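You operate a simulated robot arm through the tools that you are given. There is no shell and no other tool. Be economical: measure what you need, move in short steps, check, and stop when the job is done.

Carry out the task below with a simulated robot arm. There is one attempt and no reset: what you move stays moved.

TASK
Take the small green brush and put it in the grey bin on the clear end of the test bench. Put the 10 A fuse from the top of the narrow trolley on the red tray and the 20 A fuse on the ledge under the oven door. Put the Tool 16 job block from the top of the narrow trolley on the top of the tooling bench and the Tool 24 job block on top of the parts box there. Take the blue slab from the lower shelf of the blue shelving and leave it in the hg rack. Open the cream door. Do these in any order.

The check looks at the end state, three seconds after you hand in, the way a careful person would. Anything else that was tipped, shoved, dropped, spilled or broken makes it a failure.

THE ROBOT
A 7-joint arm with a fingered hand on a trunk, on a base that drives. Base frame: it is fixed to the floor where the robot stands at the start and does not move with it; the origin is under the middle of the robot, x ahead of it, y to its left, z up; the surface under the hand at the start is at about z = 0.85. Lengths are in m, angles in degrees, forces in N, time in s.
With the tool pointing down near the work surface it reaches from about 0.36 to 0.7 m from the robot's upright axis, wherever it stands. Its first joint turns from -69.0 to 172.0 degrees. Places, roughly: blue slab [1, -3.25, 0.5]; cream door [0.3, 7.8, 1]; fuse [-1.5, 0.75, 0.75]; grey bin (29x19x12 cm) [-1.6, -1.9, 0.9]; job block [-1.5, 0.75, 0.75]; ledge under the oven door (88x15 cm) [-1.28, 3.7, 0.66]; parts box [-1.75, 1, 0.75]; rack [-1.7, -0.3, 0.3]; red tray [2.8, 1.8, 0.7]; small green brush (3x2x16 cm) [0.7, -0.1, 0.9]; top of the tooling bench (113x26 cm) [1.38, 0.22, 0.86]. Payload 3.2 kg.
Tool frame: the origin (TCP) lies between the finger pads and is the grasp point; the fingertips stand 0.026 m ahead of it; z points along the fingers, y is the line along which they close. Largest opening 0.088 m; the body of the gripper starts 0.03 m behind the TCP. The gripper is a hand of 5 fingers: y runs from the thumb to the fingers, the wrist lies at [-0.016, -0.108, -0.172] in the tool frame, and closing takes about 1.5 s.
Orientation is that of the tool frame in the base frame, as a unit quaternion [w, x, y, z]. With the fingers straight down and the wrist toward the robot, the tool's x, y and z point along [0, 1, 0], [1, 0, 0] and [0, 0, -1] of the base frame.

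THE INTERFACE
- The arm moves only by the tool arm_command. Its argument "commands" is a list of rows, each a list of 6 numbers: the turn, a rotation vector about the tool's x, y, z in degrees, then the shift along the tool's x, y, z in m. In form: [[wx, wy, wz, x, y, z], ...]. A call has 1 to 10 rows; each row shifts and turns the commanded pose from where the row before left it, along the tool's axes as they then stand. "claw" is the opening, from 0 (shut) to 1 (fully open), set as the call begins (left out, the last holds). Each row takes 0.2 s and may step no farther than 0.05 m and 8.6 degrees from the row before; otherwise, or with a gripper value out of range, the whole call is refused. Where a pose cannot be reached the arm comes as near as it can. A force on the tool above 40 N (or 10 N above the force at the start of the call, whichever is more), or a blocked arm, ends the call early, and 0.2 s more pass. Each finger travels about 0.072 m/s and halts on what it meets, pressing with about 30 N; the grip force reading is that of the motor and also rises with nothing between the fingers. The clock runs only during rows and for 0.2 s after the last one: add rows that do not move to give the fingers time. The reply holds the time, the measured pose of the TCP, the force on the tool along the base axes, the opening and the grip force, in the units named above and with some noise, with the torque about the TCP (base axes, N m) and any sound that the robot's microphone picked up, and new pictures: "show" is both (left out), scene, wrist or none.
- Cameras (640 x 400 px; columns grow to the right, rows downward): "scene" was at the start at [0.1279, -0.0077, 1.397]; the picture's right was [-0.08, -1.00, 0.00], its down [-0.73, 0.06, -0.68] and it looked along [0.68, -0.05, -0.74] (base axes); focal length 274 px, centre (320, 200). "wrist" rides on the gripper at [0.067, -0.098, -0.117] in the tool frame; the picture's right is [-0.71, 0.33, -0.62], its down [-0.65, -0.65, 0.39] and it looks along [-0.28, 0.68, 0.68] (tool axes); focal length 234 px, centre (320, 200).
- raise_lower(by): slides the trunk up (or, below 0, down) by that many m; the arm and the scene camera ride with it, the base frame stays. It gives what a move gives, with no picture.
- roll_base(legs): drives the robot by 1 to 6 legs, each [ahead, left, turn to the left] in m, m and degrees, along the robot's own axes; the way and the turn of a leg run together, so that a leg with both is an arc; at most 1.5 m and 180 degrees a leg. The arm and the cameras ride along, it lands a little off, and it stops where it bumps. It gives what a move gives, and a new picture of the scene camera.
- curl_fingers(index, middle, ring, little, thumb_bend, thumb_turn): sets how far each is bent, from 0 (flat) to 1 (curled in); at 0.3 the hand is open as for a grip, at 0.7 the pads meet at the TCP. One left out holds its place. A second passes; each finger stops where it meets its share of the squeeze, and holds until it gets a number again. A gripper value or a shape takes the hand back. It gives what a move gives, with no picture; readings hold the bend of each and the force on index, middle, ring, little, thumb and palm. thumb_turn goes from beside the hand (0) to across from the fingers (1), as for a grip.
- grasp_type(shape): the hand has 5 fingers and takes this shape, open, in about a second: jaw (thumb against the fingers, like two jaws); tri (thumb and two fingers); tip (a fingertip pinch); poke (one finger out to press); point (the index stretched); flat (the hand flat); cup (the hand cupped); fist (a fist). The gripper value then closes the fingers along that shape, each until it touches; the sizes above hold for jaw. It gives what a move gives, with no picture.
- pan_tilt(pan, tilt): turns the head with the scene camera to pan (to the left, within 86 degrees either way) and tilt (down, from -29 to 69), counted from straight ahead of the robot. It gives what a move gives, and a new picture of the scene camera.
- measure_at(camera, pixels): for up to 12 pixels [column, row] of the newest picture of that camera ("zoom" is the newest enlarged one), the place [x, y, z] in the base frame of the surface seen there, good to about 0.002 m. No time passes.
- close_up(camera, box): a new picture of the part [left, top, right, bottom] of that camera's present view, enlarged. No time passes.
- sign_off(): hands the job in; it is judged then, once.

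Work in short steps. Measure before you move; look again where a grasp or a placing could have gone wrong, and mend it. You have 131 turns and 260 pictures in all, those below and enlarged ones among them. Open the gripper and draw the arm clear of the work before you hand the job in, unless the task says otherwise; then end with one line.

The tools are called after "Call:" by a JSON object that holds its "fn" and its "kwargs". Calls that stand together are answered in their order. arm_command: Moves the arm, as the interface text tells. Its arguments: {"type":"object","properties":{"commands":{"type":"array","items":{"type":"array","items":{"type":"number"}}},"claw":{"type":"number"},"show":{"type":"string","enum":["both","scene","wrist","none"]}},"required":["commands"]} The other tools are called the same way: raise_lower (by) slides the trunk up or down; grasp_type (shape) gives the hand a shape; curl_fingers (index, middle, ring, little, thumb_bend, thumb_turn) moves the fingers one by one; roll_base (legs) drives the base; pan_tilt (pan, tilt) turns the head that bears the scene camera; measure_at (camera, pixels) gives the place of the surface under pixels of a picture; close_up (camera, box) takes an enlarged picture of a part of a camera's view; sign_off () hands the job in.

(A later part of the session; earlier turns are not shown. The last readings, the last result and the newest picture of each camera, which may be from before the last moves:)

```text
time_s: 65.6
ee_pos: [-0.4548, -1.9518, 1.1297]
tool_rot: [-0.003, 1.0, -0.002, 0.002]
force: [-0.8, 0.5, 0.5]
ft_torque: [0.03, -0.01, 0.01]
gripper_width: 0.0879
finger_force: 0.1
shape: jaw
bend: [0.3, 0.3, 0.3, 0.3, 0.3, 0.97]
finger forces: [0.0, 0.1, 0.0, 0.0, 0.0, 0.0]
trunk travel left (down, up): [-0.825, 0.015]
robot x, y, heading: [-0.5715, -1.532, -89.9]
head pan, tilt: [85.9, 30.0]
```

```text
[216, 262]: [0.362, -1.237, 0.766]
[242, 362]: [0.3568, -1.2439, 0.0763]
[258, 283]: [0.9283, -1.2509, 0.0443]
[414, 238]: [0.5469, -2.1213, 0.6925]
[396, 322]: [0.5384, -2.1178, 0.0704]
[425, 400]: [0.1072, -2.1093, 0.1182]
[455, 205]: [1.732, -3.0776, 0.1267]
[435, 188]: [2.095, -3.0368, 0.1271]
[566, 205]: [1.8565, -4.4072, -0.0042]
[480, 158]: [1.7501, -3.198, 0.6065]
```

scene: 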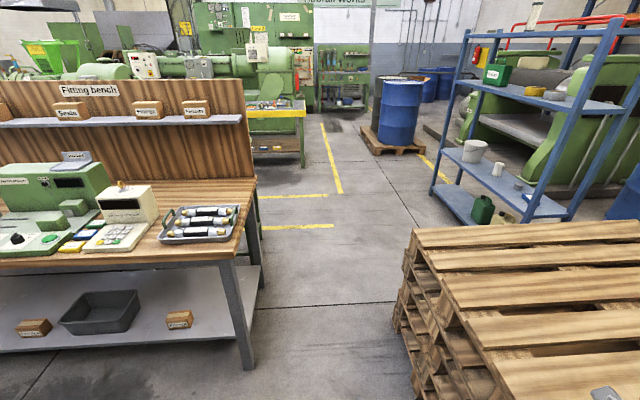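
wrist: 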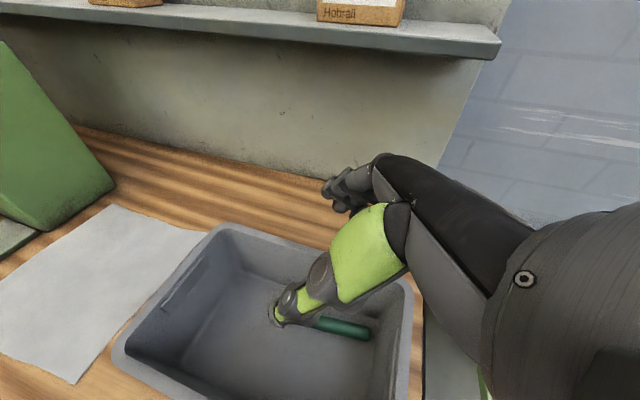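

Corridor runs y -1.25..-2.12. I drive along y≈-1.68 to x≈1.2, then ahead to y≈-2.3.

Call:
{"fn": "roll_base", "kwargs": {"legs": [[0.15, 0, 0], [0, 1.45, 0], [0, 0.32, 0], [0.5, 0, 0]]}}

Call:
{"fn": "pan_tilt", "kwargs": {"pan": -5, "tilt": 50}}

```text
time_s: 78.2
ee_pos: [1.3592, -2.5955, 1.1301]
tool_rot: [-0.002, 1.0, 0.001, 0.003]
force: [0.7, 0.9, -0.1]
ft_torque: [-0.01, -0.01, -0.01]
gripper_width: 0.0878
finger_force: 0.0
shape: jaw
bend: [0.3, 0.3, 0.3, 0.3, 0.3, 0.97]
finger forces: [0.0, 0.0, 0.1, 0.1, 0.1, 0.0]
trunk travel left (down, up): [-0.825, 0.015]
robot x, y, heading: [1.2384, -2.1783, -89.5]
head pan, tilt: [85.9, 30.0]
```

scene: 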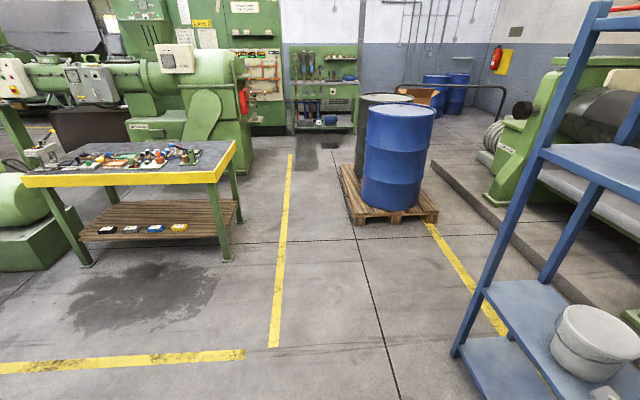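

```text
time_s: 79.9
ee_pos: [1.3583, -2.5951, 1.13]
tool_rot: [-0.002, 1.0, 0.001, 0.002]
force: [0.5, -1.0, -0.2]
ft_torque: [-0.01, 0.01, 0.01]
gripper_width: 0.0876
finger_force: 0.0
shape: jaw
bend: [0.3, 0.3, 0.3, 0.3, 0.3, 0.97]
finger forces: [0.1, 0.1, 0.0, 0.1, 0.0, 0.0]
trunk travel left (down, up): [-0.825, 0.015]
robot x, y, heading: [1.2404, -2.1768, -89.5]
head pan, tilt: [-5.0, 50.0]
```

scene: 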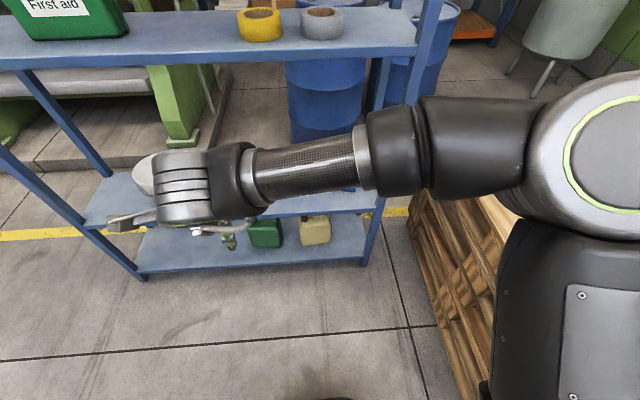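

The forearm hides the middle board. I lower the trunk 0.35 m, so that the camera sees over/under the arm at the slab, and measure the shelf edges meanwhile.

Call:
{"fn": "measure_at", "kwargs": {"camera": "scene", "pixels": [[300, 60], [413, 52], [30, 67], [410, 97], [320, 210], [380, 198], [95, 215]]}}

Call:
{"fn": "raise_lower", "kwargs": {"by": -0.35}}

Call:
{"fn": "pan_tilt", "kwargs": {"pan": -10, "tilt": 30}}

```text
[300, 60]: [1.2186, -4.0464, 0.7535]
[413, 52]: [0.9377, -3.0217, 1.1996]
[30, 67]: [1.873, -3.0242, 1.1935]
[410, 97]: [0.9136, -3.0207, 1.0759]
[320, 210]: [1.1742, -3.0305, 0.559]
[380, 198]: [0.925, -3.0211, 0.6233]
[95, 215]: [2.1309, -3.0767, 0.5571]
```

```text
time_s: 83.3
ee_pos: [1.3586, -2.5954, 0.7795]
tool_rot: [-0.002, 1.0, 0.001, 0.002]
force: [0.7, 0.4, -0.1]
ft_torque: [0.0, -0.02, 0.02]
gripper_width: 0.0877
finger_force: 0.0
shape: jaw
bend: [0.3, 0.3, 0.3, 0.3, 0.3, 0.97]
finger forces: [0.1, 0.0, 0.0, 0.0, 0.0, 0.1]
trunk travel left (down, up): [-0.475, 0.365]
robot x, y, heading: [1.239, -2.178, -89.5]
head pan, tilt: [-5.0, 50.0]
```

```text
time_s: 84.1
ee_pos: [1.3577, -2.5943, 0.7803]
tool_rot: [-0.001, 1.0, 0.001, 0.002]
force: [-0.1, 0.1, 0.1]
ft_torque: [-0.01, 0.0, -0.03]
gripper_width: 0.0879
finger_force: 0.1
shape: jaw
bend: [0.3, 0.3, 0.3, 0.3, 0.3, 0.97]
finger forces: [0.0, 0.0, 0.0, 0.0, 0.1, 0.0]
trunk travel left (down, up): [-0.475, 0.365]
robot x, y, heading: [1.2384, -2.1725, -89.2]
head pan, tilt: [-10.0, 30.0]
```

scene: 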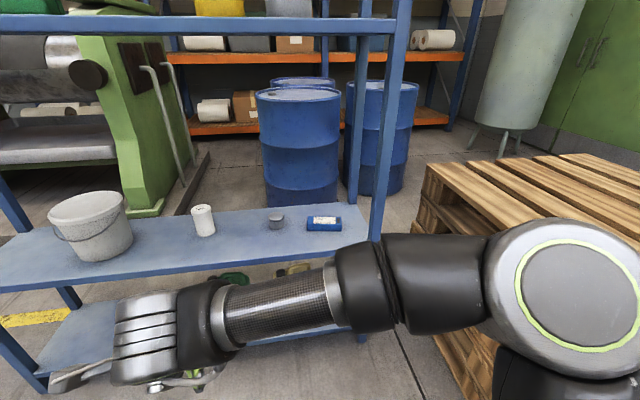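

Now the slab is plain at (324,224) on the board. I zoom and measure.

Call:
{"fn": "close_up", "kwargs": {"camera": "scene", "box": [250, 190, 390, 270]}}

Call:
{"fn": "measure_at", "kwargs": {"camera": "scene", "pixels": [[307, 218], [341, 218], [306, 230], [342, 230], [324, 218], [324, 226], [276, 220], [276, 230], [330, 245], [378, 230], [355, 190], [204, 220]]}}

```text
4.57 times, centred on (320, 230) of scene
```

zoom: 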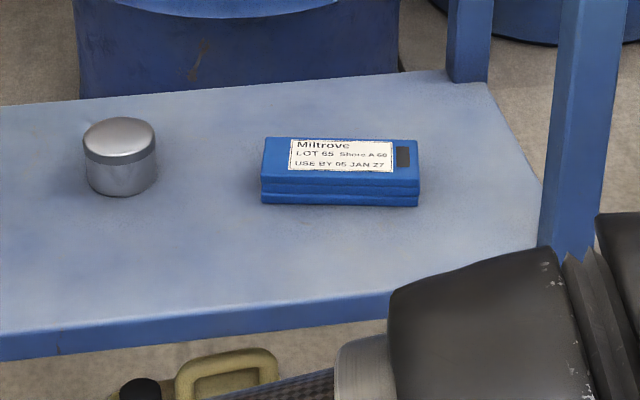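

```text
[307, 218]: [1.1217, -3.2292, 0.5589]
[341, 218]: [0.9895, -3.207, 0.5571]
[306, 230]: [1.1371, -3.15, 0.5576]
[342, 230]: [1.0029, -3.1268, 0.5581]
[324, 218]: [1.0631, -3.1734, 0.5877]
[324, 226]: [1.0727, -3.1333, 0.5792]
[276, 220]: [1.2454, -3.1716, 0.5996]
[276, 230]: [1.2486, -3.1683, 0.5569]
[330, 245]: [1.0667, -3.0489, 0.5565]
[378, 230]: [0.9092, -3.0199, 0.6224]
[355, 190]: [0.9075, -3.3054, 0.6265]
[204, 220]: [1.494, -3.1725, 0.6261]
```

I measure the slab's corners in the enlarged picture.

Call:
{"fn": "measure_at", "kwargs": {"camera": "zoom", "pixels": [[268, 141], [412, 144], [264, 178], [416, 182], [340, 141], [340, 178], [340, 187], [340, 198], [262, 200], [418, 203]]}}

```text
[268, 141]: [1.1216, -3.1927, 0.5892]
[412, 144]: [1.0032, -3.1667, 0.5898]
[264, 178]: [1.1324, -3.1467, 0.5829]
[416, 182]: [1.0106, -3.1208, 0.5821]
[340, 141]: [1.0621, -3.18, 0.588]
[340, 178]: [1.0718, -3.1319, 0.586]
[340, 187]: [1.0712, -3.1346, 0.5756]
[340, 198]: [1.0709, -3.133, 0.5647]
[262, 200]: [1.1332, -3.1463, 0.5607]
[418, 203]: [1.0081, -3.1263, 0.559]
```

Slab: centre (1.066,-3.157), 12.5×5×3 cm, turned about 12°. I drive to (1.2,-2.5) with heading -102° so the hand lines up with its short side.

Call:
{"fn": "roll_base", "kwargs": {"legs": [[0.33, -0.04, -12.8]]}}

```text
time_s: 86.3
ee_pos: [1.1927, -2.9333, 0.7789]
tool_rot: [-0.003, 0.994, -0.107, 0.002]
force: [0.3, -0.7, 0.1]
ft_torque: [0.01, 0.0, 0.05]
gripper_width: 0.0876
finger_force: 0.0
shape: jaw
bend: [0.3, 0.3, 0.3, 0.3, 0.3, 0.97]
finger forces: [0.0, 0.1, 0.0, 0.0, 0.1, 0.0]
trunk travel left (down, up): [-0.475, 0.365]
robot x, y, heading: [1.167, -2.4986, -101.7]
head pan, tilt: [-10.0, 30.0]
```

scene: 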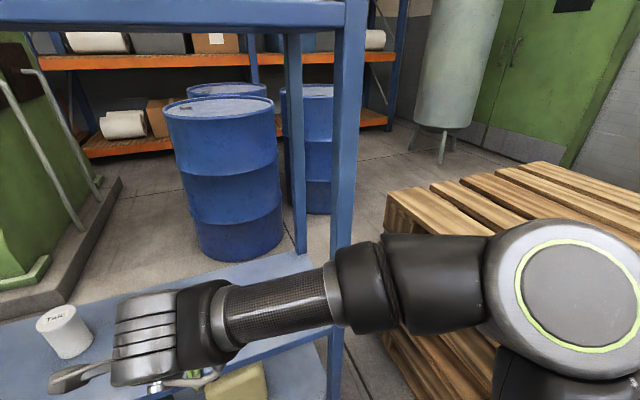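

The forearm runs sideways in front of the post. I measure it against the post before reaching in.

Call:
{"fn": "measure_at", "kwargs": {"camera": "scene", "pixels": [[205, 330], [275, 310], [365, 290], [440, 280], [560, 290], [345, 240], [150, 335]]}}

```text
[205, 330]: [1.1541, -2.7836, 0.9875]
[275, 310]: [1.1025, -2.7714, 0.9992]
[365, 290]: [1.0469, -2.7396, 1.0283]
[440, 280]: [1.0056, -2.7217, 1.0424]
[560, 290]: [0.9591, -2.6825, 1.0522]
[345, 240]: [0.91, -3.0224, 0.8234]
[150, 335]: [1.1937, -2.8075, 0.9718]
```

Wrist would pass 0.17 m beside the post at that reach, with the forearm trailing back; acceptable. I lower 0.1 m and reach in over the slab, stepwise.

Call:
{"fn": "raise_lower", "kwargs": {"by": -0.1}}

Call:
{"fn": "arm_command", "kwargs": {"commands": [[0, 0, 0, -0.015, 0.04, 0], [0, 0, 0, -0.015, 0.04, 0], [0, 0, 0, -0.015, 0.04, 0], [0, 0, 0, -0.015, 0.04, 0]]}}

```text
time_s: 87.7
ee_pos: [1.1938, -2.932, 0.6803]
tool_rot: [-0.002, 0.994, -0.107, 0.002]
force: [0.8, -0.9, 0.1]
ft_torque: [-0.02, -0.03, 0.02]
gripper_width: 0.088
finger_force: 0.2
shape: jaw
bend: [0.3, 0.3, 0.3, 0.3, 0.3, 0.97]
finger forces: [0.0, 0.1, 0.0, 0.0, 0.1, 0.1]
trunk travel left (down, up): [-0.375, 0.465]
robot x, y, heading: [1.1687, -2.4995, -101.6]
head pan, tilt: [-10.0, 30.0]
```

```text
time_s: 88.7
ee_pos: [1.0968, -3.0759, 0.6751]
tool_rot: [-0.002, 0.994, -0.107, 0.002]
force: [0.2, 0.2, -0.5]
ft_torque: [-0.02, 0.0, -0.01]
gripper_width: 0.0879
finger_force: 0.0
shape: jaw
bend: [0.3, 0.3, 0.3, 0.3, 0.3, 0.97]
finger forces: [0.0, 0.0, 0.1, 0.0, 0.1, 0.1]
trunk travel left (down, up): [-0.375, 0.465]
robot x, y, heading: [1.1675, -2.4982, -102.0]
head pan, tilt: [-10.0, 30.0]
```

scene: 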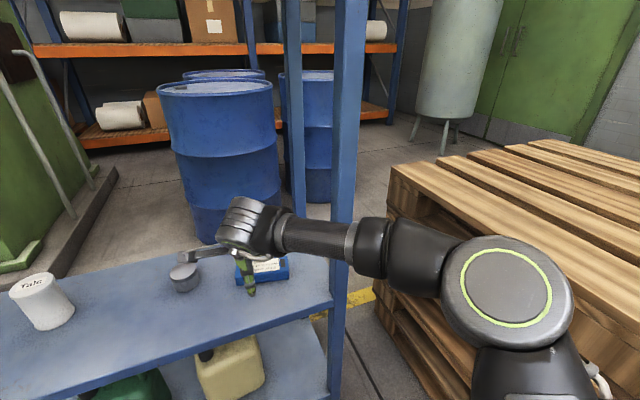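
wrist: 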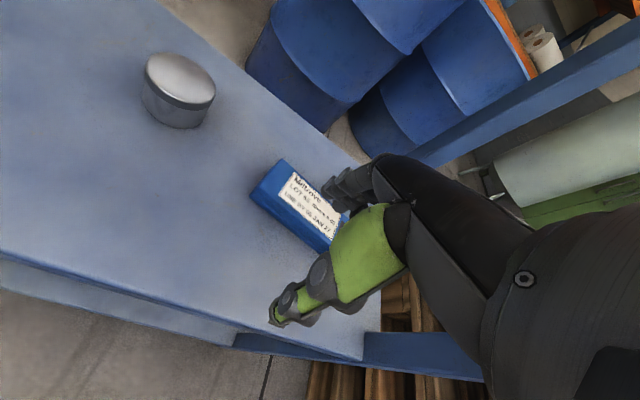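

The hand is near the slab; I check forearm-to-post distance once more.

Call:
{"fn": "measure_at", "kwargs": {"camera": "scene", "pixels": [[310, 232], [375, 245], [352, 240], [335, 260], [420, 260], [510, 290], [343, 300]]}}

Call:
{"fn": "measure_at", "kwargs": {"camera": "wrist", "pixels": [[283, 162], [250, 190], [322, 248], [256, 203], [270, 185], [320, 215]]}}

```text
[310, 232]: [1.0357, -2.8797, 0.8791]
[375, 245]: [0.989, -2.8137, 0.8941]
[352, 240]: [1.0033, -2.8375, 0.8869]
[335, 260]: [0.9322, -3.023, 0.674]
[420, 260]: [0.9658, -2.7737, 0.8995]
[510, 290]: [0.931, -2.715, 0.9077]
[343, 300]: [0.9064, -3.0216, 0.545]
```

```text
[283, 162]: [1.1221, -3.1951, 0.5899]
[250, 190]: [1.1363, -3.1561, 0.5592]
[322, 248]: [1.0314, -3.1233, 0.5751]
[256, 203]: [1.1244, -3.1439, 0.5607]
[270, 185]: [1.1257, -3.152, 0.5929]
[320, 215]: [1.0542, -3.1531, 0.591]
```

Slab centre confirmed at (1.066,-3.158). I reach the rest, then descend to z≈0.588.

Call:
{"fn": "arm_command", "kwargs": {"commands": [[0, 0, 0, -0.006, 0.043, 0], [0, 0, 0, -0.006, 0.043, 0], [0, 0, 0, 0, 0, 0.03], [0, 0, 0, 0, 0, 0.03], [0, 0, 0, 0, 0, 0.015]]}}

```text
time_s: 89.8
ee_pos: [1.0695, -3.1567, 0.6029]
tool_rot: [-0.002, 0.994, -0.107, 0.001]
force: [0.0, -0.1, 0.6]
ft_torque: [0.0, -0.02, 0.01]
gripper_width: 0.0878
finger_force: 0.1
shape: jaw
bend: [0.3, 0.3, 0.3, 0.3, 0.3, 0.97]
finger forces: [0.1, 0.0, 0.0, 0.0, 0.0, 0.0]
trunk travel left (down, up): [-0.375, 0.465]
robot x, y, heading: [1.1689, -2.4989, -102.2]
head pan, tilt: [-10.0, 30.0]
```

scene: 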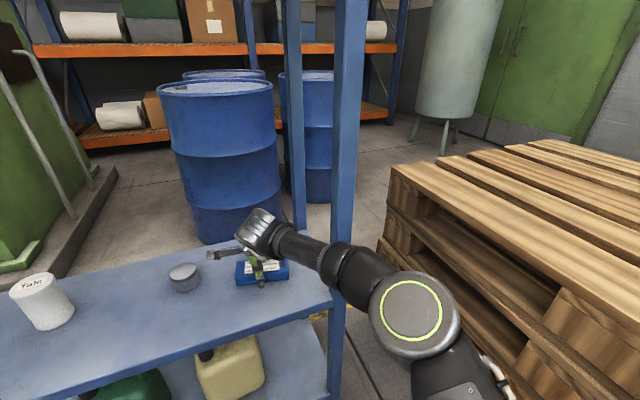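
wrist: 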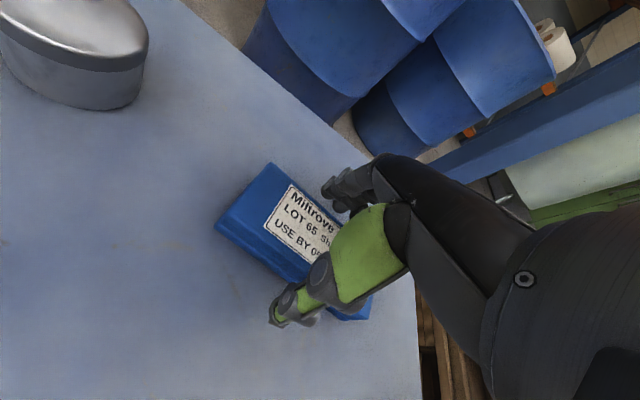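

The slab lies between thumb and fingers. I go down 1.4 cm more and close.

Call:
{"fn": "arm_command", "kwargs": {"commands": [[0, 0, 0, -0.002, 0, 0.014]], "show": "none"}}

Call:
{"fn": "arm_command", "kwargs": {"commands": [[0, 0, 0, 0, 0, 0], [0, 0, 0, 0, 0, 0], [0, 0, 0, 0, 0, 0], [0, 0, 0, 0, 0, 0], [0, 0, 0, 0, 0, 0], [0, 0, 0, 0, 0, 0]], "claw": 0}}

```text
time_s: 90.2
ee_pos: [1.0678, -3.1561, 0.5892]
tool_rot: [-0.003, 0.994, -0.106, 0.002]
force: [0.4, 0.1, -0.2]
ft_torque: [-0.07, -0.01, -0.02]
gripper_width: 0.088
finger_force: 0.0
shape: jaw
bend: [0.3, 0.3, 0.3, 0.3, 0.3, 0.97]
finger forces: [0.0, 0.0, 0.1, 0.0, 0.0, 0.0]
trunk travel left (down, up): [-0.375, 0.465]
robot x, y, heading: [1.1692, -2.4988, -101.6]
head pan, tilt: [-10.0, 30.0]
```

```text
time_s: 91.7
ee_pos: [1.068, -3.1568, 0.5892]
tool_rot: [-0.001, 0.994, -0.107, 0.002]
force: [-0.9, -2.3, 2.1]
ft_torque: [0.05, 0.0, 0.06]
gripper_width: 0.0553
finger_force: 30.2
shape: jaw
bend: [0.38, 0.37, 0.71, 0.41, 0.33, 0.99]
finger forces: [18.3, 7.5, 3.6, 1.8, 28.0, 0.1]
trunk travel left (down, up): [-0.375, 0.465]
robot x, y, heading: [1.1704, -2.5028, -101.8]
head pan, tilt: [-10.0, 30.0]
```

scene: 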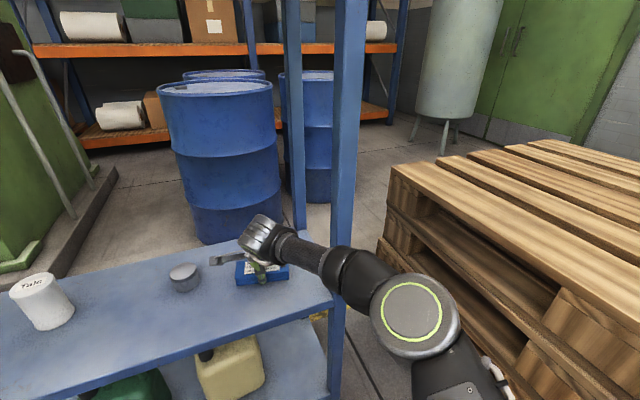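
wrist: 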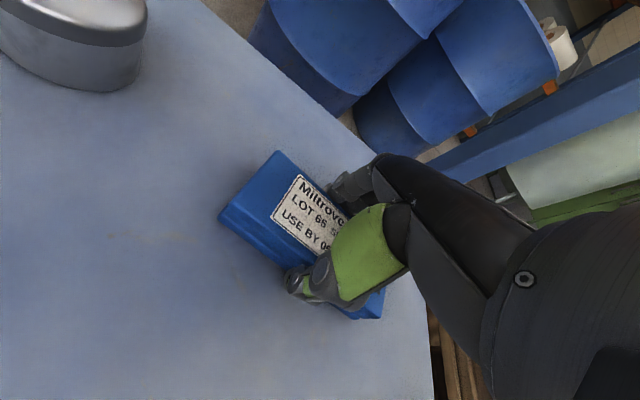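

Gripped, width 5.5 cm with forces on several fingers. I lift 8 cm, then draw back out of the shelf.

Call:
{"fn": "arm_command", "kwargs": {"commands": [[0, 0, 0, 0, 0, -0.02], [0, 0, 0, 0, 0, -0.03], [0, 0, 0, 0, 0, -0.03], [0, 0, 0, 0.01, -0.04, 0], [0, 0, 0, 0.01, -0.04, 0], [0, 0, 0, 0.015, -0.04, 0], [0, 0, 0, 0.015, -0.04, 0], [0, 0, 0, 0.02, -0.04, 0], [0, 0, 0, 0.015, -0.03, 0]]}}

```text
time_s: 93.7
ee_pos: [1.2028, -2.9523, 0.6698]
tool_rot: [-0.002, 0.994, -0.107, 0.002]
force: [-0.3, 0.3, -2.6]
ft_torque: [-0.05, 0.03, 0.03]
gripper_width: 0.0546
finger_force: 30.3
shape: jaw
bend: [0.39, 0.37, 0.72, 0.43, 0.33, 0.99]
finger forces: [17.4, 7.2, 3.3, 1.8, 29.4, 0.0]
trunk travel left (down, up): [-0.375, 0.465]
robot x, y, heading: [1.1704, -2.497, -101.7]
head pan, tilt: [-10.0, 30.0]
```

scene: 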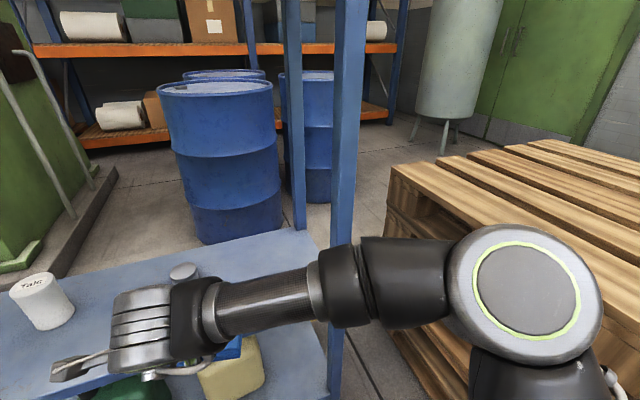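
wrist: 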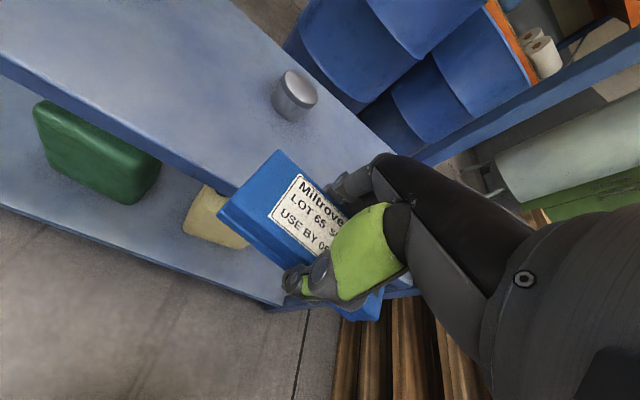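

Slab held and clear. I back straight out, then raise the trunk for travel.

Call:
{"fn": "roll_base", "kwargs": {"legs": [[-0.81, 0, 0]]}}

Call:
{"fn": "raise_lower", "kwargs": {"by": 0.43}}

Call:
{"fn": "roll_base", "kwargs": {"legs": [[0, 0, -78.3]]}}

```text
time_s: 98.0
ee_pos: [1.3715, -2.1552, 0.6714]
tool_rot: [-0.002, 0.996, -0.093, 0.002]
force: [0.0, -0.2, -2.9]
ft_torque: [0.02, -0.03, -0.02]
gripper_width: 0.0545
finger_force: 30.3
shape: jaw
bend: [0.39, 0.37, 0.72, 0.43, 0.33, 0.99]
finger forces: [17.4, 7.1, 3.3, 1.8, 29.4, 0.0]
trunk travel left (down, up): [-0.375, 0.465]
robot x, y, heading: [1.3258, -1.7051, -100.3]
head pan, tilt: [-10.0, 30.0]
```

scene: 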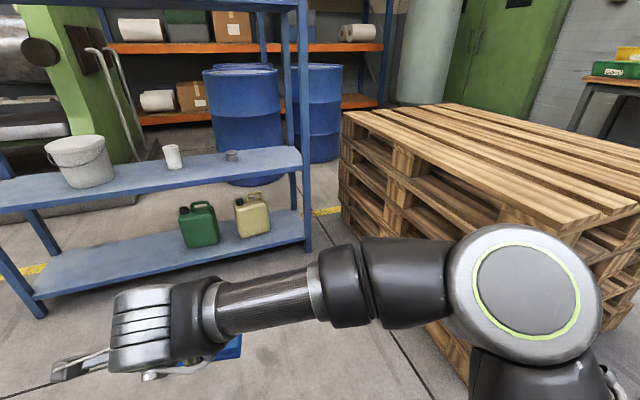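

```text
refused: 0.43 is not a number from -0.4 to 0.4
```

```text
time_s: 101.7
ee_pos: [0.8982, -1.8595, 0.6692]
tool_rot: [0.0, 0.728, -0.685, 0.004]
force: [-0.3, -0.1, -2.4]
ft_torque: [0.04, -0.05, -0.04]
gripper_width: 0.0543
finger_force: 30.4
shape: jaw
bend: [0.39, 0.37, 0.72, 0.43, 0.33, 0.99]
finger forces: [16.9, 7.0, 3.5, 1.9, 28.7, 0.1]
trunk travel left (down, up): [-0.375, 0.465]
robot x, y, heading: [1.3253, -1.7033, -176.2]
head pan, tilt: [-10.0, 30.0]
```

scene: 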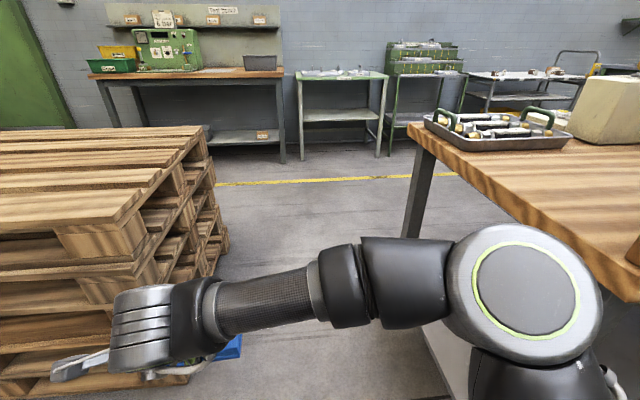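

The raise was refused (limit 0.4) but nothing touched. I raise 0.4 now, before going through the corridor.

Call:
{"fn": "raise_lower", "kwargs": {"by": 0.4}}

```text
time_s: 105.5
ee_pos: [0.8963, -1.8594, 1.0706]
tool_rot: [-0.001, 0.728, -0.685, 0.003]
force: [-0.4, -0.3, -2.9]
ft_torque: [0.03, -0.04, 0.01]
gripper_width: 0.054
finger_force: 29.9
shape: jaw
bend: [0.39, 0.37, 0.72, 0.43, 0.33, 0.99]
finger forces: [16.9, 6.9, 3.4, 1.8, 28.8, 0.1]
trunk travel left (down, up): [-0.775, 0.065]
robot x, y, heading: [1.3237, -1.705, -176.4]
head pan, tilt: [-10.0, 30.0]
```

I straighten the heading and drive along the corridor facing -x.

Call:
{"fn": "roll_base", "kwargs": {"legs": [[0, 0, -3.6], [1.3, 0, 0], [0.6, 0, 0]]}}

Call:
{"fn": "pan_tilt", "kwargs": {"pan": -45, "tilt": 35}}

```text
time_s: 115.3
ee_pos: [-0.9909, -1.8389, 1.0696]
tool_rot: [0.001, -0.706, 0.708, -0.002]
force: [0.4, -0.3, -2.0]
ft_torque: [0.01, 0.01, -0.01]
gripper_width: 0.0541
finger_force: 29.7
shape: jaw
bend: [0.39, 0.37, 0.72, 0.43, 0.33, 0.99]
finger forces: [16.9, 7.0, 3.4, 1.8, 28.7, 0.0]
trunk travel left (down, up): [-0.775, 0.065]
robot x, y, heading: [-0.5536, -1.7098, -179.7]
head pan, tilt: [-10.0, 30.0]
```

scene: 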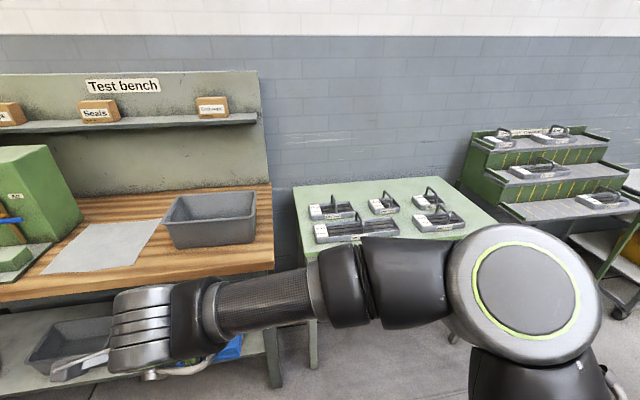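

```text
time_s: 116.4
ee_pos: [-0.9911, -1.8389, 1.0691]
tool_rot: [0.0, -0.706, 0.708, -0.002]
force: [-0.2, -0.1, -2.5]
ft_torque: [-0.01, -0.05, 0.0]
gripper_width: 0.0538
finger_force: 30.3
shape: jaw
bend: [0.39, 0.37, 0.72, 0.43, 0.33, 0.99]
finger forces: [17.0, 7.0, 3.4, 1.7, 28.8, 0.0]
trunk travel left (down, up): [-0.775, 0.065]
robot x, y, heading: [-0.5573, -1.7093, -180.0]
head pan, tilt: [-45.0, 35.0]
```

scene: 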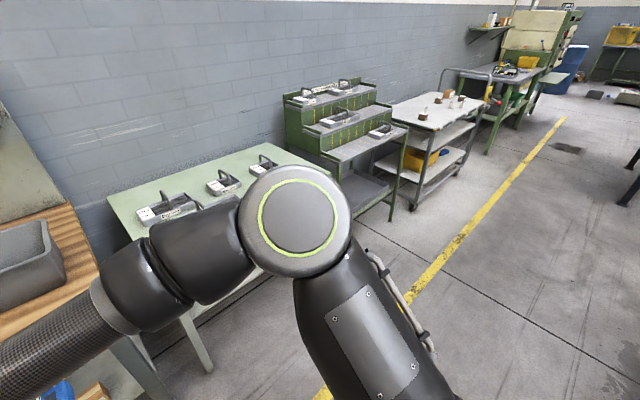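

The stepped green stand holds several small racks at (330,110). I slide right along the wall to face it and read the labels.

Call:
{"fn": "roll_base", "kwargs": {"legs": [[0, -1.2, 0]]}}

Call:
{"fn": "pan_tilt", "kwargs": {"pan": 12, "tilt": 35}}

```text
time_s: 122.3
ee_pos: [-0.9963, -0.6672, 1.0707]
tool_rot: [0.001, -0.707, 0.708, -0.003]
force: [-0.4, -1.5, -2.4]
ft_torque: [-0.01, 0.0, -0.01]
gripper_width: 0.0543
finger_force: 29.8
shape: jaw
bend: [0.39, 0.37, 0.72, 0.43, 0.33, 0.99]
finger forces: [16.9, 7.1, 3.4, 1.8, 28.9, 0.1]
trunk travel left (down, up): [-0.775, 0.065]
robot x, y, heading: [-0.5581, -0.5325, -179.1]
head pan, tilt: [-45.0, 35.0]
```

scene: 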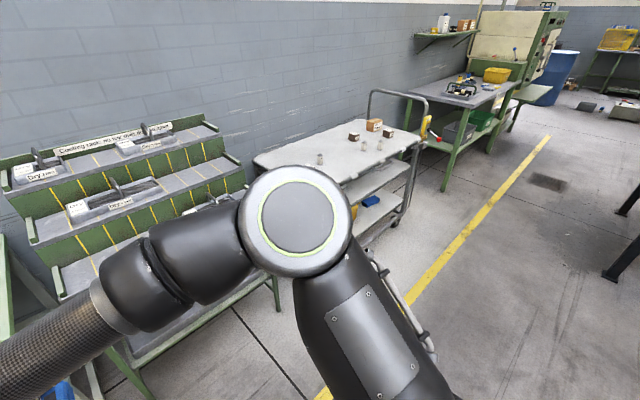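

```text
time_s: 123.6
ee_pos: [-0.9949, -0.6676, 1.0708]
tool_rot: [0.001, -0.706, 0.708, -0.004]
force: [-0.8, 0.0, -3.4]
ft_torque: [0.04, -0.02, -0.02]
gripper_width: 0.054
finger_force: 29.9
shape: jaw
bend: [0.39, 0.37, 0.72, 0.43, 0.33, 0.99]
finger forces: [16.9, 7.1, 3.5, 1.8, 28.7, 0.0]
trunk travel left (down, up): [-0.775, 0.065]
robot x, y, heading: [-0.56, -0.5368, -179.8]
head pan, tilt: [12.0, 35.0]
```

scene: 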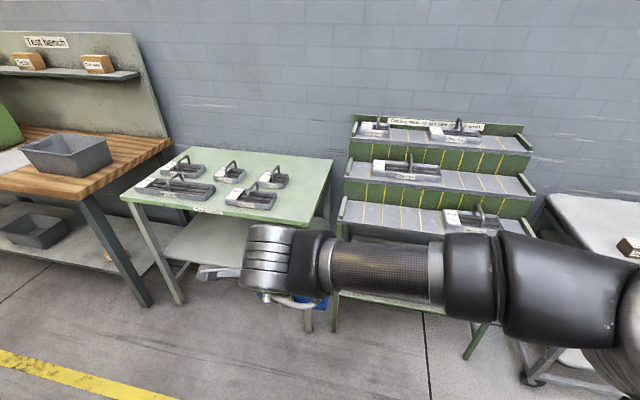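

I enlarge the stand and table to read the labels.

Call:
{"fn": "close_up", "kwargs": {"camera": "scene", "box": [335, 100, 545, 240]}}

Call:
{"fn": "close_up", "kwargs": {"camera": "scene", "box": [120, 140, 340, 290]}}

Call:
{"fn": "measure_at", "kwargs": {"camera": "scene", "pixels": [[400, 170], [430, 185], [370, 215], [450, 125], [470, 220], [375, 128], [350, 250], [420, 320], [540, 230], [200, 210], [300, 170], [450, 350]]}}

```text
2.86 times, centred on (440, 170) of scene
```

zoom: 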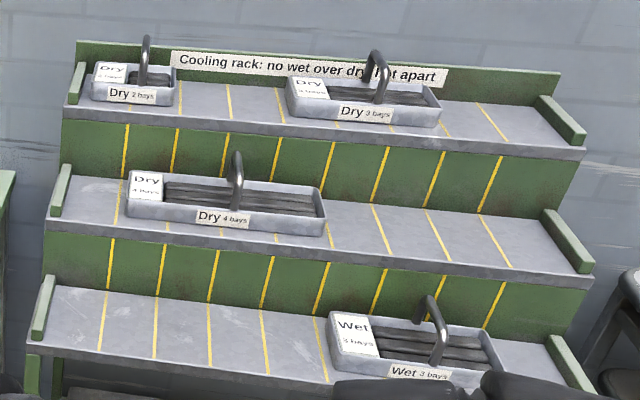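

```text
2.67 times, centred on (230, 215) of scene
```

zoom: 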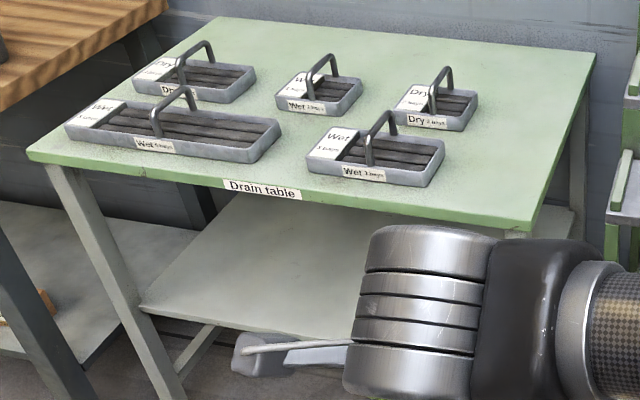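

```text
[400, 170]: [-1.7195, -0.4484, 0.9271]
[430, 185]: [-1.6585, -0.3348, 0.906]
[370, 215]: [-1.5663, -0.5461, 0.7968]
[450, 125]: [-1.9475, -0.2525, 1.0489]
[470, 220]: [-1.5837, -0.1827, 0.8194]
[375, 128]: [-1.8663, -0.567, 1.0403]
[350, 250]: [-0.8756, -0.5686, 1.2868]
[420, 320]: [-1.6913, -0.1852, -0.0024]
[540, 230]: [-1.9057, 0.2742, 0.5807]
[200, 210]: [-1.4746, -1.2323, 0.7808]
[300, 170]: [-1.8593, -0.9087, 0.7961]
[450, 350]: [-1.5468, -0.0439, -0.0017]
```

None of these labels says "hg"; the rack is said to be low (z≈0.3), maybe on the stand's lower shelf. I turn the base right so that the arm leaves the view, and look left under the stand.

Call:
{"fn": "roll_base", "kwargs": {"legs": [[0, 0, -70]]}}

Call:
{"fn": "raise_lower", "kwargs": {"by": -0.3}}

Call:
{"fn": "pan_tilt", "kwargs": {"pan": 78, "tilt": 30}}

```text
time_s: 127.0
ee_pos: [-0.8248, -0.1698, 1.0695]
tool_rot: [-0.001, -0.167, 0.986, -0.002]
force: [-0.5, -0.1, -2.3]
ft_torque: [0.02, 0.02, 0.02]
gripper_width: 0.054
finger_force: 29.9
shape: jaw
bend: [0.39, 0.38, 0.72, 0.43, 0.33, 0.99]
finger forces: [16.5, 6.8, 3.3, 1.8, 28.3, 0.0]
trunk travel left (down, up): [-0.775, 0.065]
robot x, y, heading: [-0.5573, -0.535, 109.4]
head pan, tilt: [12.0, 35.0]
```

scene: 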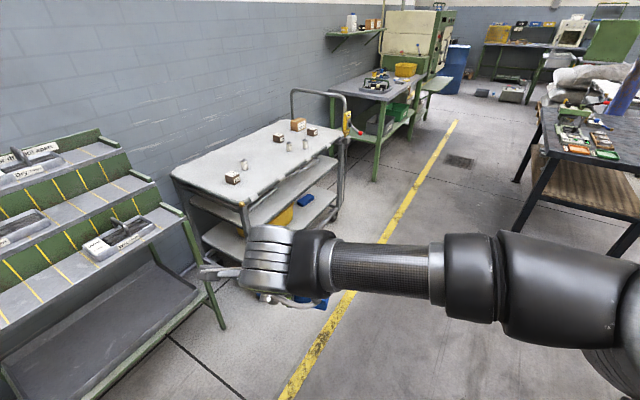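

```text
time_s: 130.0
ee_pos: [-0.8254, -0.1702, 0.7701]
tool_rot: [-0.001, -0.166, 0.986, -0.003]
force: [-0.7, -0.5, -3.0]
ft_torque: [0.03, 0.0, -0.01]
gripper_width: 0.0539
finger_force: 30.1
shape: jaw
bend: [0.39, 0.38, 0.72, 0.43, 0.33, 0.99]
finger forces: [16.5, 6.8, 3.4, 1.8, 28.3, 0.0]
trunk travel left (down, up): [-0.475, 0.365]
robot x, y, heading: [-0.5599, -0.5387, 109.6]
head pan, tilt: [12.0, 35.0]
```

```text
time_s: 131.4
ee_pos: [-0.8241, -0.1695, 0.7706]
tool_rot: [-0.001, -0.167, 0.986, -0.003]
force: [0.1, -0.3, -2.4]
ft_torque: [-0.01, 0.0, 0.01]
gripper_width: 0.0539
finger_force: 29.5
shape: jaw
bend: [0.39, 0.38, 0.72, 0.43, 0.33, 0.99]
finger forces: [16.5, 6.7, 3.4, 1.8, 28.4, 0.1]
trunk travel left (down, up): [-0.475, 0.365]
robot x, y, heading: [-0.5593, -0.538, 109.7]
head pan, tilt: [78.0, 30.0]
```

scene: 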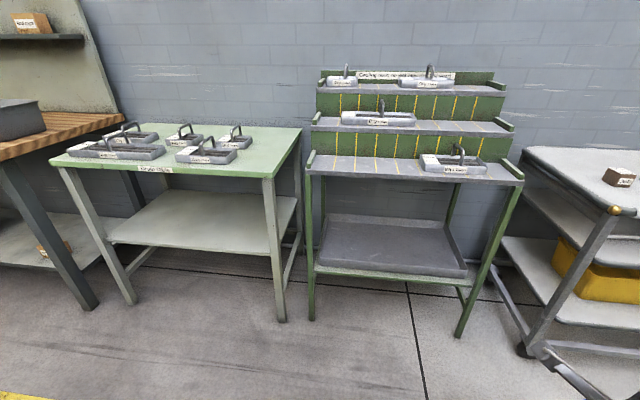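

There is a big dark tray low in the stand at (390,245), which may be the rack place at z≈0.3. I zoom and measure.

Call:
{"fn": "close_up", "kwargs": {"camera": "scene", "box": [290, 150, 530, 330]}}

Call:
{"fn": "measure_at", "kwargs": {"camera": "scene", "pixels": [[390, 245], [330, 220], [440, 228], [322, 262], [462, 272], [400, 260], [450, 280], [350, 225], [310, 290], [465, 310], [510, 180], [415, 172]]}}

```text
2.22 times, centred on (410, 240) of scene
```

zoom: 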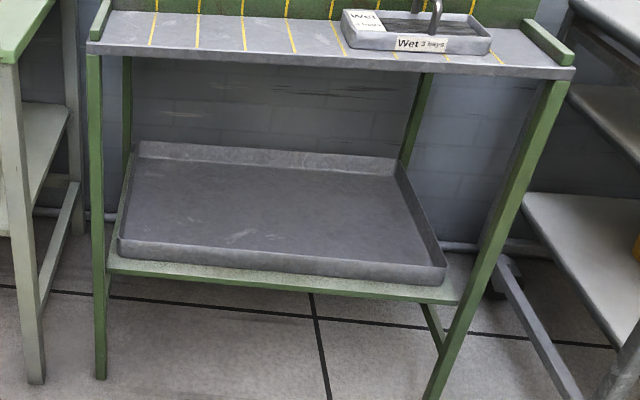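

```text
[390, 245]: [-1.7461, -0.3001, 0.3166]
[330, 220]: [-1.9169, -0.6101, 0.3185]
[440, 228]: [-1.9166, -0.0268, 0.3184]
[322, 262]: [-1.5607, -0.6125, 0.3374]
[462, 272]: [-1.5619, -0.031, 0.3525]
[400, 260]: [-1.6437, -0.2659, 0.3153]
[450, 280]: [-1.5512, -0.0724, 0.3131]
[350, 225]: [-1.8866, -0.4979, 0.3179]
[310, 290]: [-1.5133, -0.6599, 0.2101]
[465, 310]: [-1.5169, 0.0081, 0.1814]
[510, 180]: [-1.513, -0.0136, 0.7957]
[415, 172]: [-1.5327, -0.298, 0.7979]
```

The dark tray's floor is z≈0.316, centre (-1.74,-0.32), matching the given rack place. Before deciding I look at the trolley to compare its items and the parts box.

Call:
{"fn": "pan_tilt", "kwargs": {"pan": 42, "tilt": 18}}

Call:
{"fn": "close_up", "kwargs": {"camera": "scene", "box": [240, 120, 460, 260]}}

```text
time_s: 132.4
ee_pos: [-0.8245, -0.1688, 0.7693]
tool_rot: [-0.001, -0.167, 0.986, -0.003]
force: [0.2, -0.5, -2.9]
ft_torque: [-0.02, 0.0, -0.01]
gripper_width: 0.0536
finger_force: 29.9
shape: jaw
bend: [0.39, 0.38, 0.72, 0.43, 0.33, 0.99]
finger forces: [16.5, 6.8, 3.3, 1.7, 28.3, 0.1]
trunk travel left (down, up): [-0.475, 0.365]
robot x, y, heading: [-0.5596, -0.5395, 109.4]
head pan, tilt: [42.0, 18.0]
```

scene: 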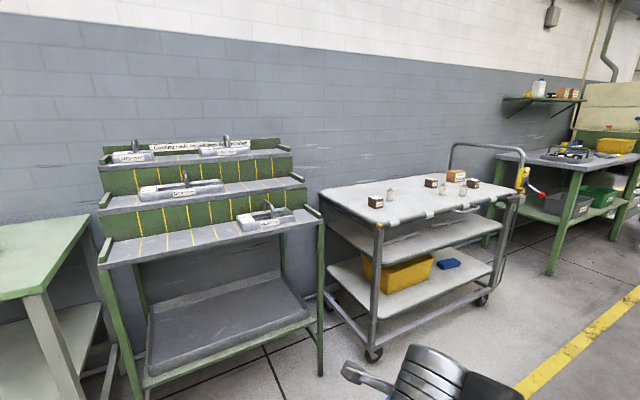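

```text
2.86 times, centred on (350, 190) of scene
```

zoom: 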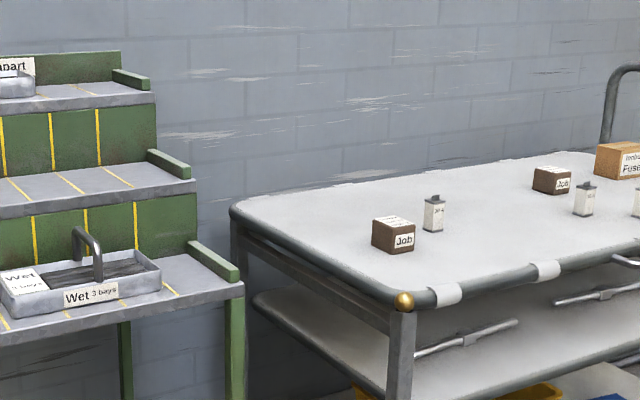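

Job blocks, fuses and the parts box are all on the trolley top. I take the tray in the stand as the rack place: turn back to face it, shift right 0.24 m and lower the trunk for reaching in.

Call:
{"fn": "roll_base", "kwargs": {"legs": [[0, 0, 70.5], [0, -0.24, 0]]}}

Call:
{"fn": "raise_lower", "kwargs": {"by": -0.35}}

Call:
{"fn": "pan_tilt", "kwargs": {"pan": 5, "tilt": 25}}

```text
time_s: 137.2
ee_pos: [-0.9942, -0.4195, 0.7707]
tool_rot: [0.0, -0.699, 0.716, -0.003]
force: [-0.4, 1.1, -2.2]
ft_torque: [0.02, -0.01, -0.01]
gripper_width: 0.0535
finger_force: 30.0
shape: jaw
bend: [0.4, 0.38, 0.72, 0.44, 0.33, 0.99]
finger forces: [16.3, 6.8, 3.4, 1.7, 28.0, 0.1]
trunk travel left (down, up): [-0.475, 0.365]
robot x, y, heading: [-0.5548, -0.3006, 178.9]
head pan, tilt: [42.0, 18.0]
```

scene: 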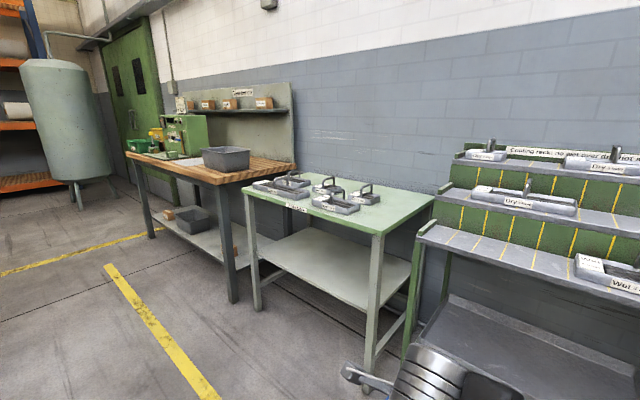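

```text
time_s: 140.6
ee_pos: [-0.9941, -0.4209, 0.421]
tool_rot: [0.001, -0.699, 0.715, -0.003]
force: [-0.7, -0.6, -2.4]
ft_torque: [0.01, -0.06, -0.03]
gripper_width: 0.0534
finger_force: 30.2
shape: jaw
bend: [0.4, 0.38, 0.72, 0.44, 0.33, 0.99]
finger forces: [16.3, 6.8, 3.5, 1.8, 28.0, 0.0]
trunk travel left (down, up): [-0.125, 0.715]
robot x, y, heading: [-0.552, -0.2976, 178.9]
head pan, tilt: [42.0, 18.0]
```

```text
time_s: 141.7
ee_pos: [-0.994, -0.4203, 0.4198]
tool_rot: [0.001, -0.699, 0.716, -0.003]
force: [0.4, -0.2, -3.6]
ft_torque: [0.01, 0.03, 0.01]
gripper_width: 0.0532
finger_force: 29.9
shape: jaw
bend: [0.4, 0.38, 0.72, 0.44, 0.33, 0.99]
finger forces: [16.2, 6.7, 3.4, 1.8, 28.0, 0.0]
trunk travel left (down, up): [-0.125, 0.715]
robot x, y, heading: [-0.5572, -0.3055, 178.9]
head pan, tilt: [5.0, 25.0]
```

scene: 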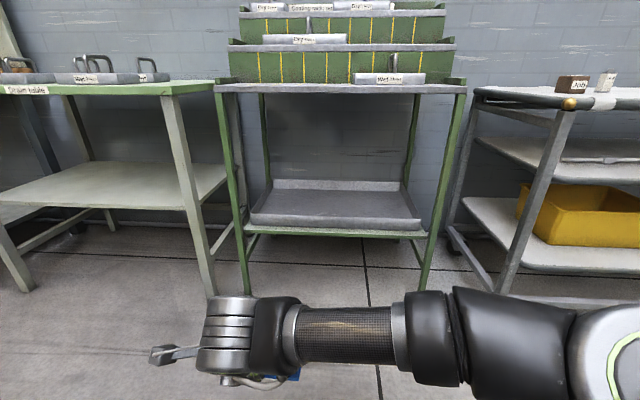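

All clear ahead. I drive forward 0.5 m.

Call:
{"fn": "roll_base", "kwargs": {"legs": [[0.5, 0, 1]]}}

```text
time_s: 144.6
ee_pos: [-1.4926, -0.4357, 0.4208]
tool_rot: [0.0, 0.711, -0.703, 0.003]
force: [-0.1, 0.3, -3.4]
ft_torque: [0.02, 0.06, 0.02]
gripper_width: 0.0535
finger_force: 29.8
shape: jaw
bend: [0.4, 0.38, 0.72, 0.44, 0.33, 0.99]
finger forces: [16.3, 6.8, 3.4, 1.7, 28.0, 0.0]
trunk travel left (down, up): [-0.125, 0.715]
robot x, y, heading: [-1.0566, -0.3057, -179.0]
head pan, tilt: [5.0, 25.0]
```

scene: 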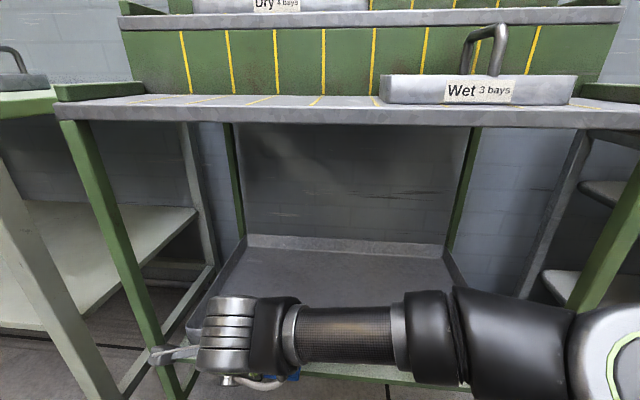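

I reach in 0.19 m at this height with a slight shift to the right, away from the left leg.

Call:
{"fn": "arm_command", "kwargs": {"commands": [[0, 0, 0, -0.02, 0.02, 0], [0, 0, 0, -0.015, 0.04, 0], [0, 0, 0, 0, 0.045, 0], [0, 0, 0, 0, 0.045, 0], [0, 0, 0, 0, 0.042, 0]]}}

```text
time_s: 145.8
ee_pos: [-1.6851, -0.4004, 0.4166]
tool_rot: [-0.001, 0.711, -0.703, 0.003]
force: [-0.5, 0.5, -2.9]
ft_torque: [-0.05, -0.03, 0.01]
gripper_width: 0.0535
finger_force: 29.7
shape: jaw
bend: [0.4, 0.38, 0.72, 0.44, 0.33, 0.99]
finger forces: [16.5, 6.9, 3.4, 1.9, 28.3, 0.1]
trunk travel left (down, up): [-0.125, 0.715]
robot x, y, heading: [-1.0586, -0.3036, -179.0]
head pan, tilt: [5.0, 25.0]
```

scene: 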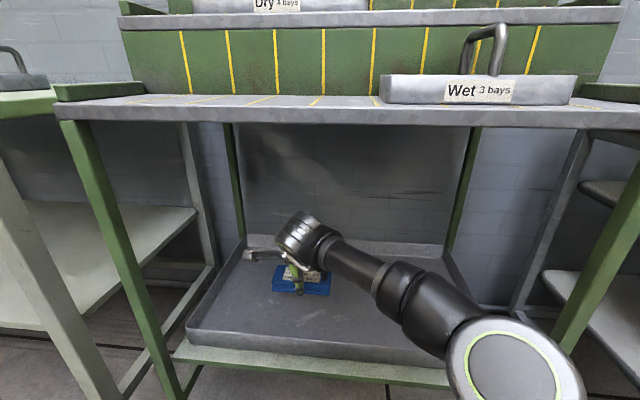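
wrist: 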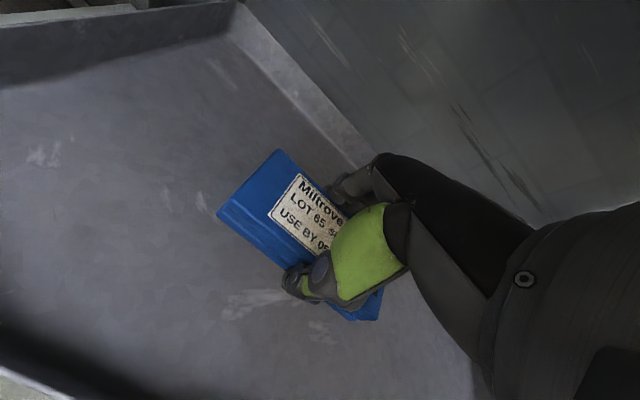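

Inside the tray outline. I lower 6.5 cm to just above the floor, then touch down.

Call:
{"fn": "arm_command", "kwargs": {"commands": [[0, 0, 0, 0, 0, 0.03], [0, 0, 0, 0, 0, 0.025], [0, 0, 0, 0, 0, 0.01], [0, 0, 0, 0, 0, 0.004]], "show": "scene"}}

```text
time_s: 146.8
ee_pos: [-1.6843, -0.4031, 0.3501]
tool_rot: [0.0, 0.71, -0.704, 0.002]
force: [0.9, 0.8, -0.5]
ft_torque: [0.01, -0.06, 0.01]
gripper_width: 0.0532
finger_force: 30.0
shape: jaw
bend: [0.4, 0.38, 0.72, 0.44, 0.33, 0.99]
finger forces: [16.3, 6.6, 3.4, 1.8, 28.7, 0.1]
trunk travel left (down, up): [-0.125, 0.715]
robot x, y, heading: [-1.0577, -0.3006, -179.0]
head pan, tilt: [5.0, 25.0]
```

scene: 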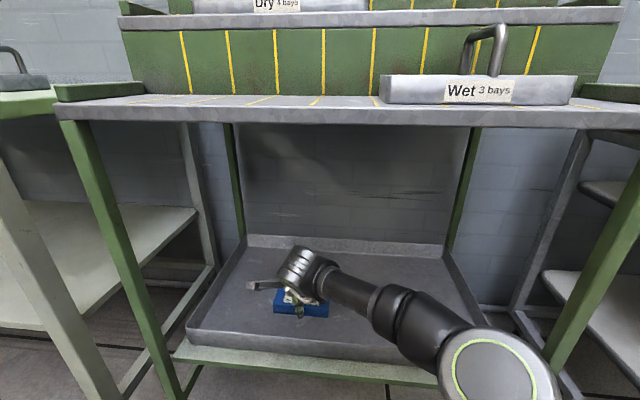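

The weight reading fell to near zero, so the slab is resting. I open, then rise and draw out.

Call:
{"fn": "arm_command", "kwargs": {"commands": [[0, 0, 0, 0, 0, 0], [0, 0, 0, 0, 0, 0], [0, 0, 0, 0, 0, 0], [0, 0, 0, 0, 0, 0], [0, 0, 0, 0, 0, 0], [0, 0, 0, 0, 0, -0.03], [0, 0, 0, 0, 0, -0.035], [0, 0, 0, 0, -0.02, -0.02], [0, 0, 0, 0, -0.045, 0], [0, 0, 0, 0, -0.045, 0]], "claw": 1, "show": "scene"}}

Call:
{"fn": "arm_command", "kwargs": {"commands": [[0, 0, 0, 0, -0.045, 0], [0, 0, 0, 0, -0.035, 0]]}}

```text
time_s: 149.0
ee_pos: [-1.5737, -0.3997, 0.433]
tool_rot: [-0.001, 0.71, -0.704, 0.002]
force: [0.4, 0.1, 0.4]
ft_torque: [-0.01, -0.03, 0.02]
gripper_width: 0.0879
finger_force: 0.1
shape: jaw
bend: [0.3, 0.3, 0.3, 0.3, 0.3, 0.97]
finger forces: [0.0, 0.0, 0.1, 0.0, 0.0, 0.1]
trunk travel left (down, up): [-0.125, 0.715]
robot x, y, heading: [-1.059, -0.2982, -179.2]
head pan, tilt: [5.0, 25.0]
```

scene: 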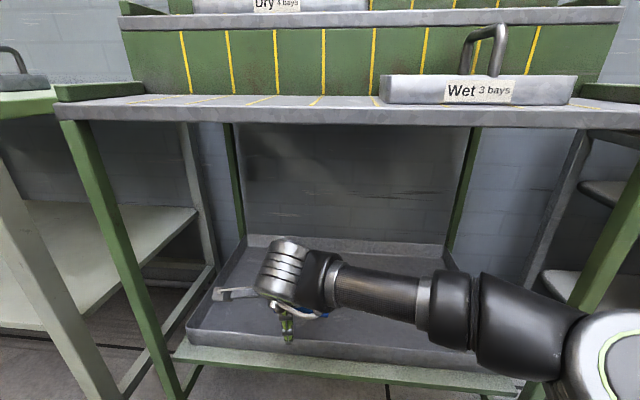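

```text
time_s: 149.6
ee_pos: [-1.4945, -0.3984, 0.4332]
tool_rot: [0.0, 0.71, -0.704, 0.003]
force: [0.1, 0.1, -0.1]
ft_torque: [0.0, 0.0, 0.0]
gripper_width: 0.0879
finger_force: 0.1
shape: jaw
bend: [0.3, 0.3, 0.3, 0.3, 0.3, 0.97]
finger forces: [0.1, 0.0, 0.1, 0.0, 0.0, 0.0]
trunk travel left (down, up): [-0.125, 0.715]
robot x, y, heading: [-1.0599, -0.3031, -179.0]
head pan, tilt: [5.0, 25.0]
```

scene: 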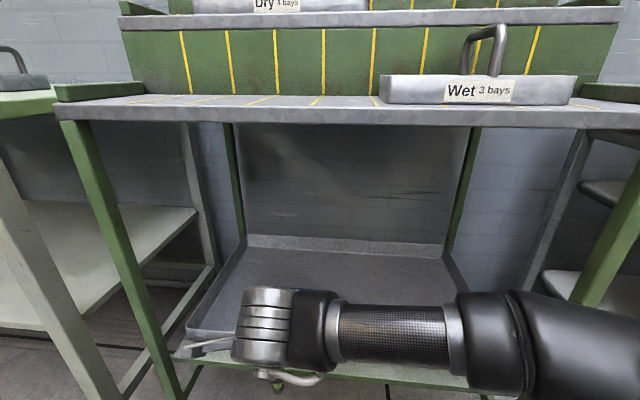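
wrist: 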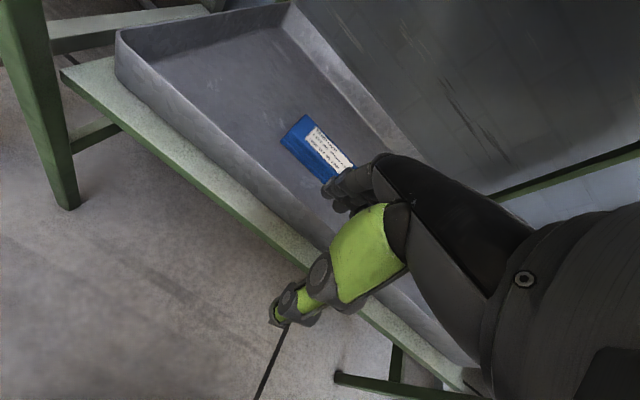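

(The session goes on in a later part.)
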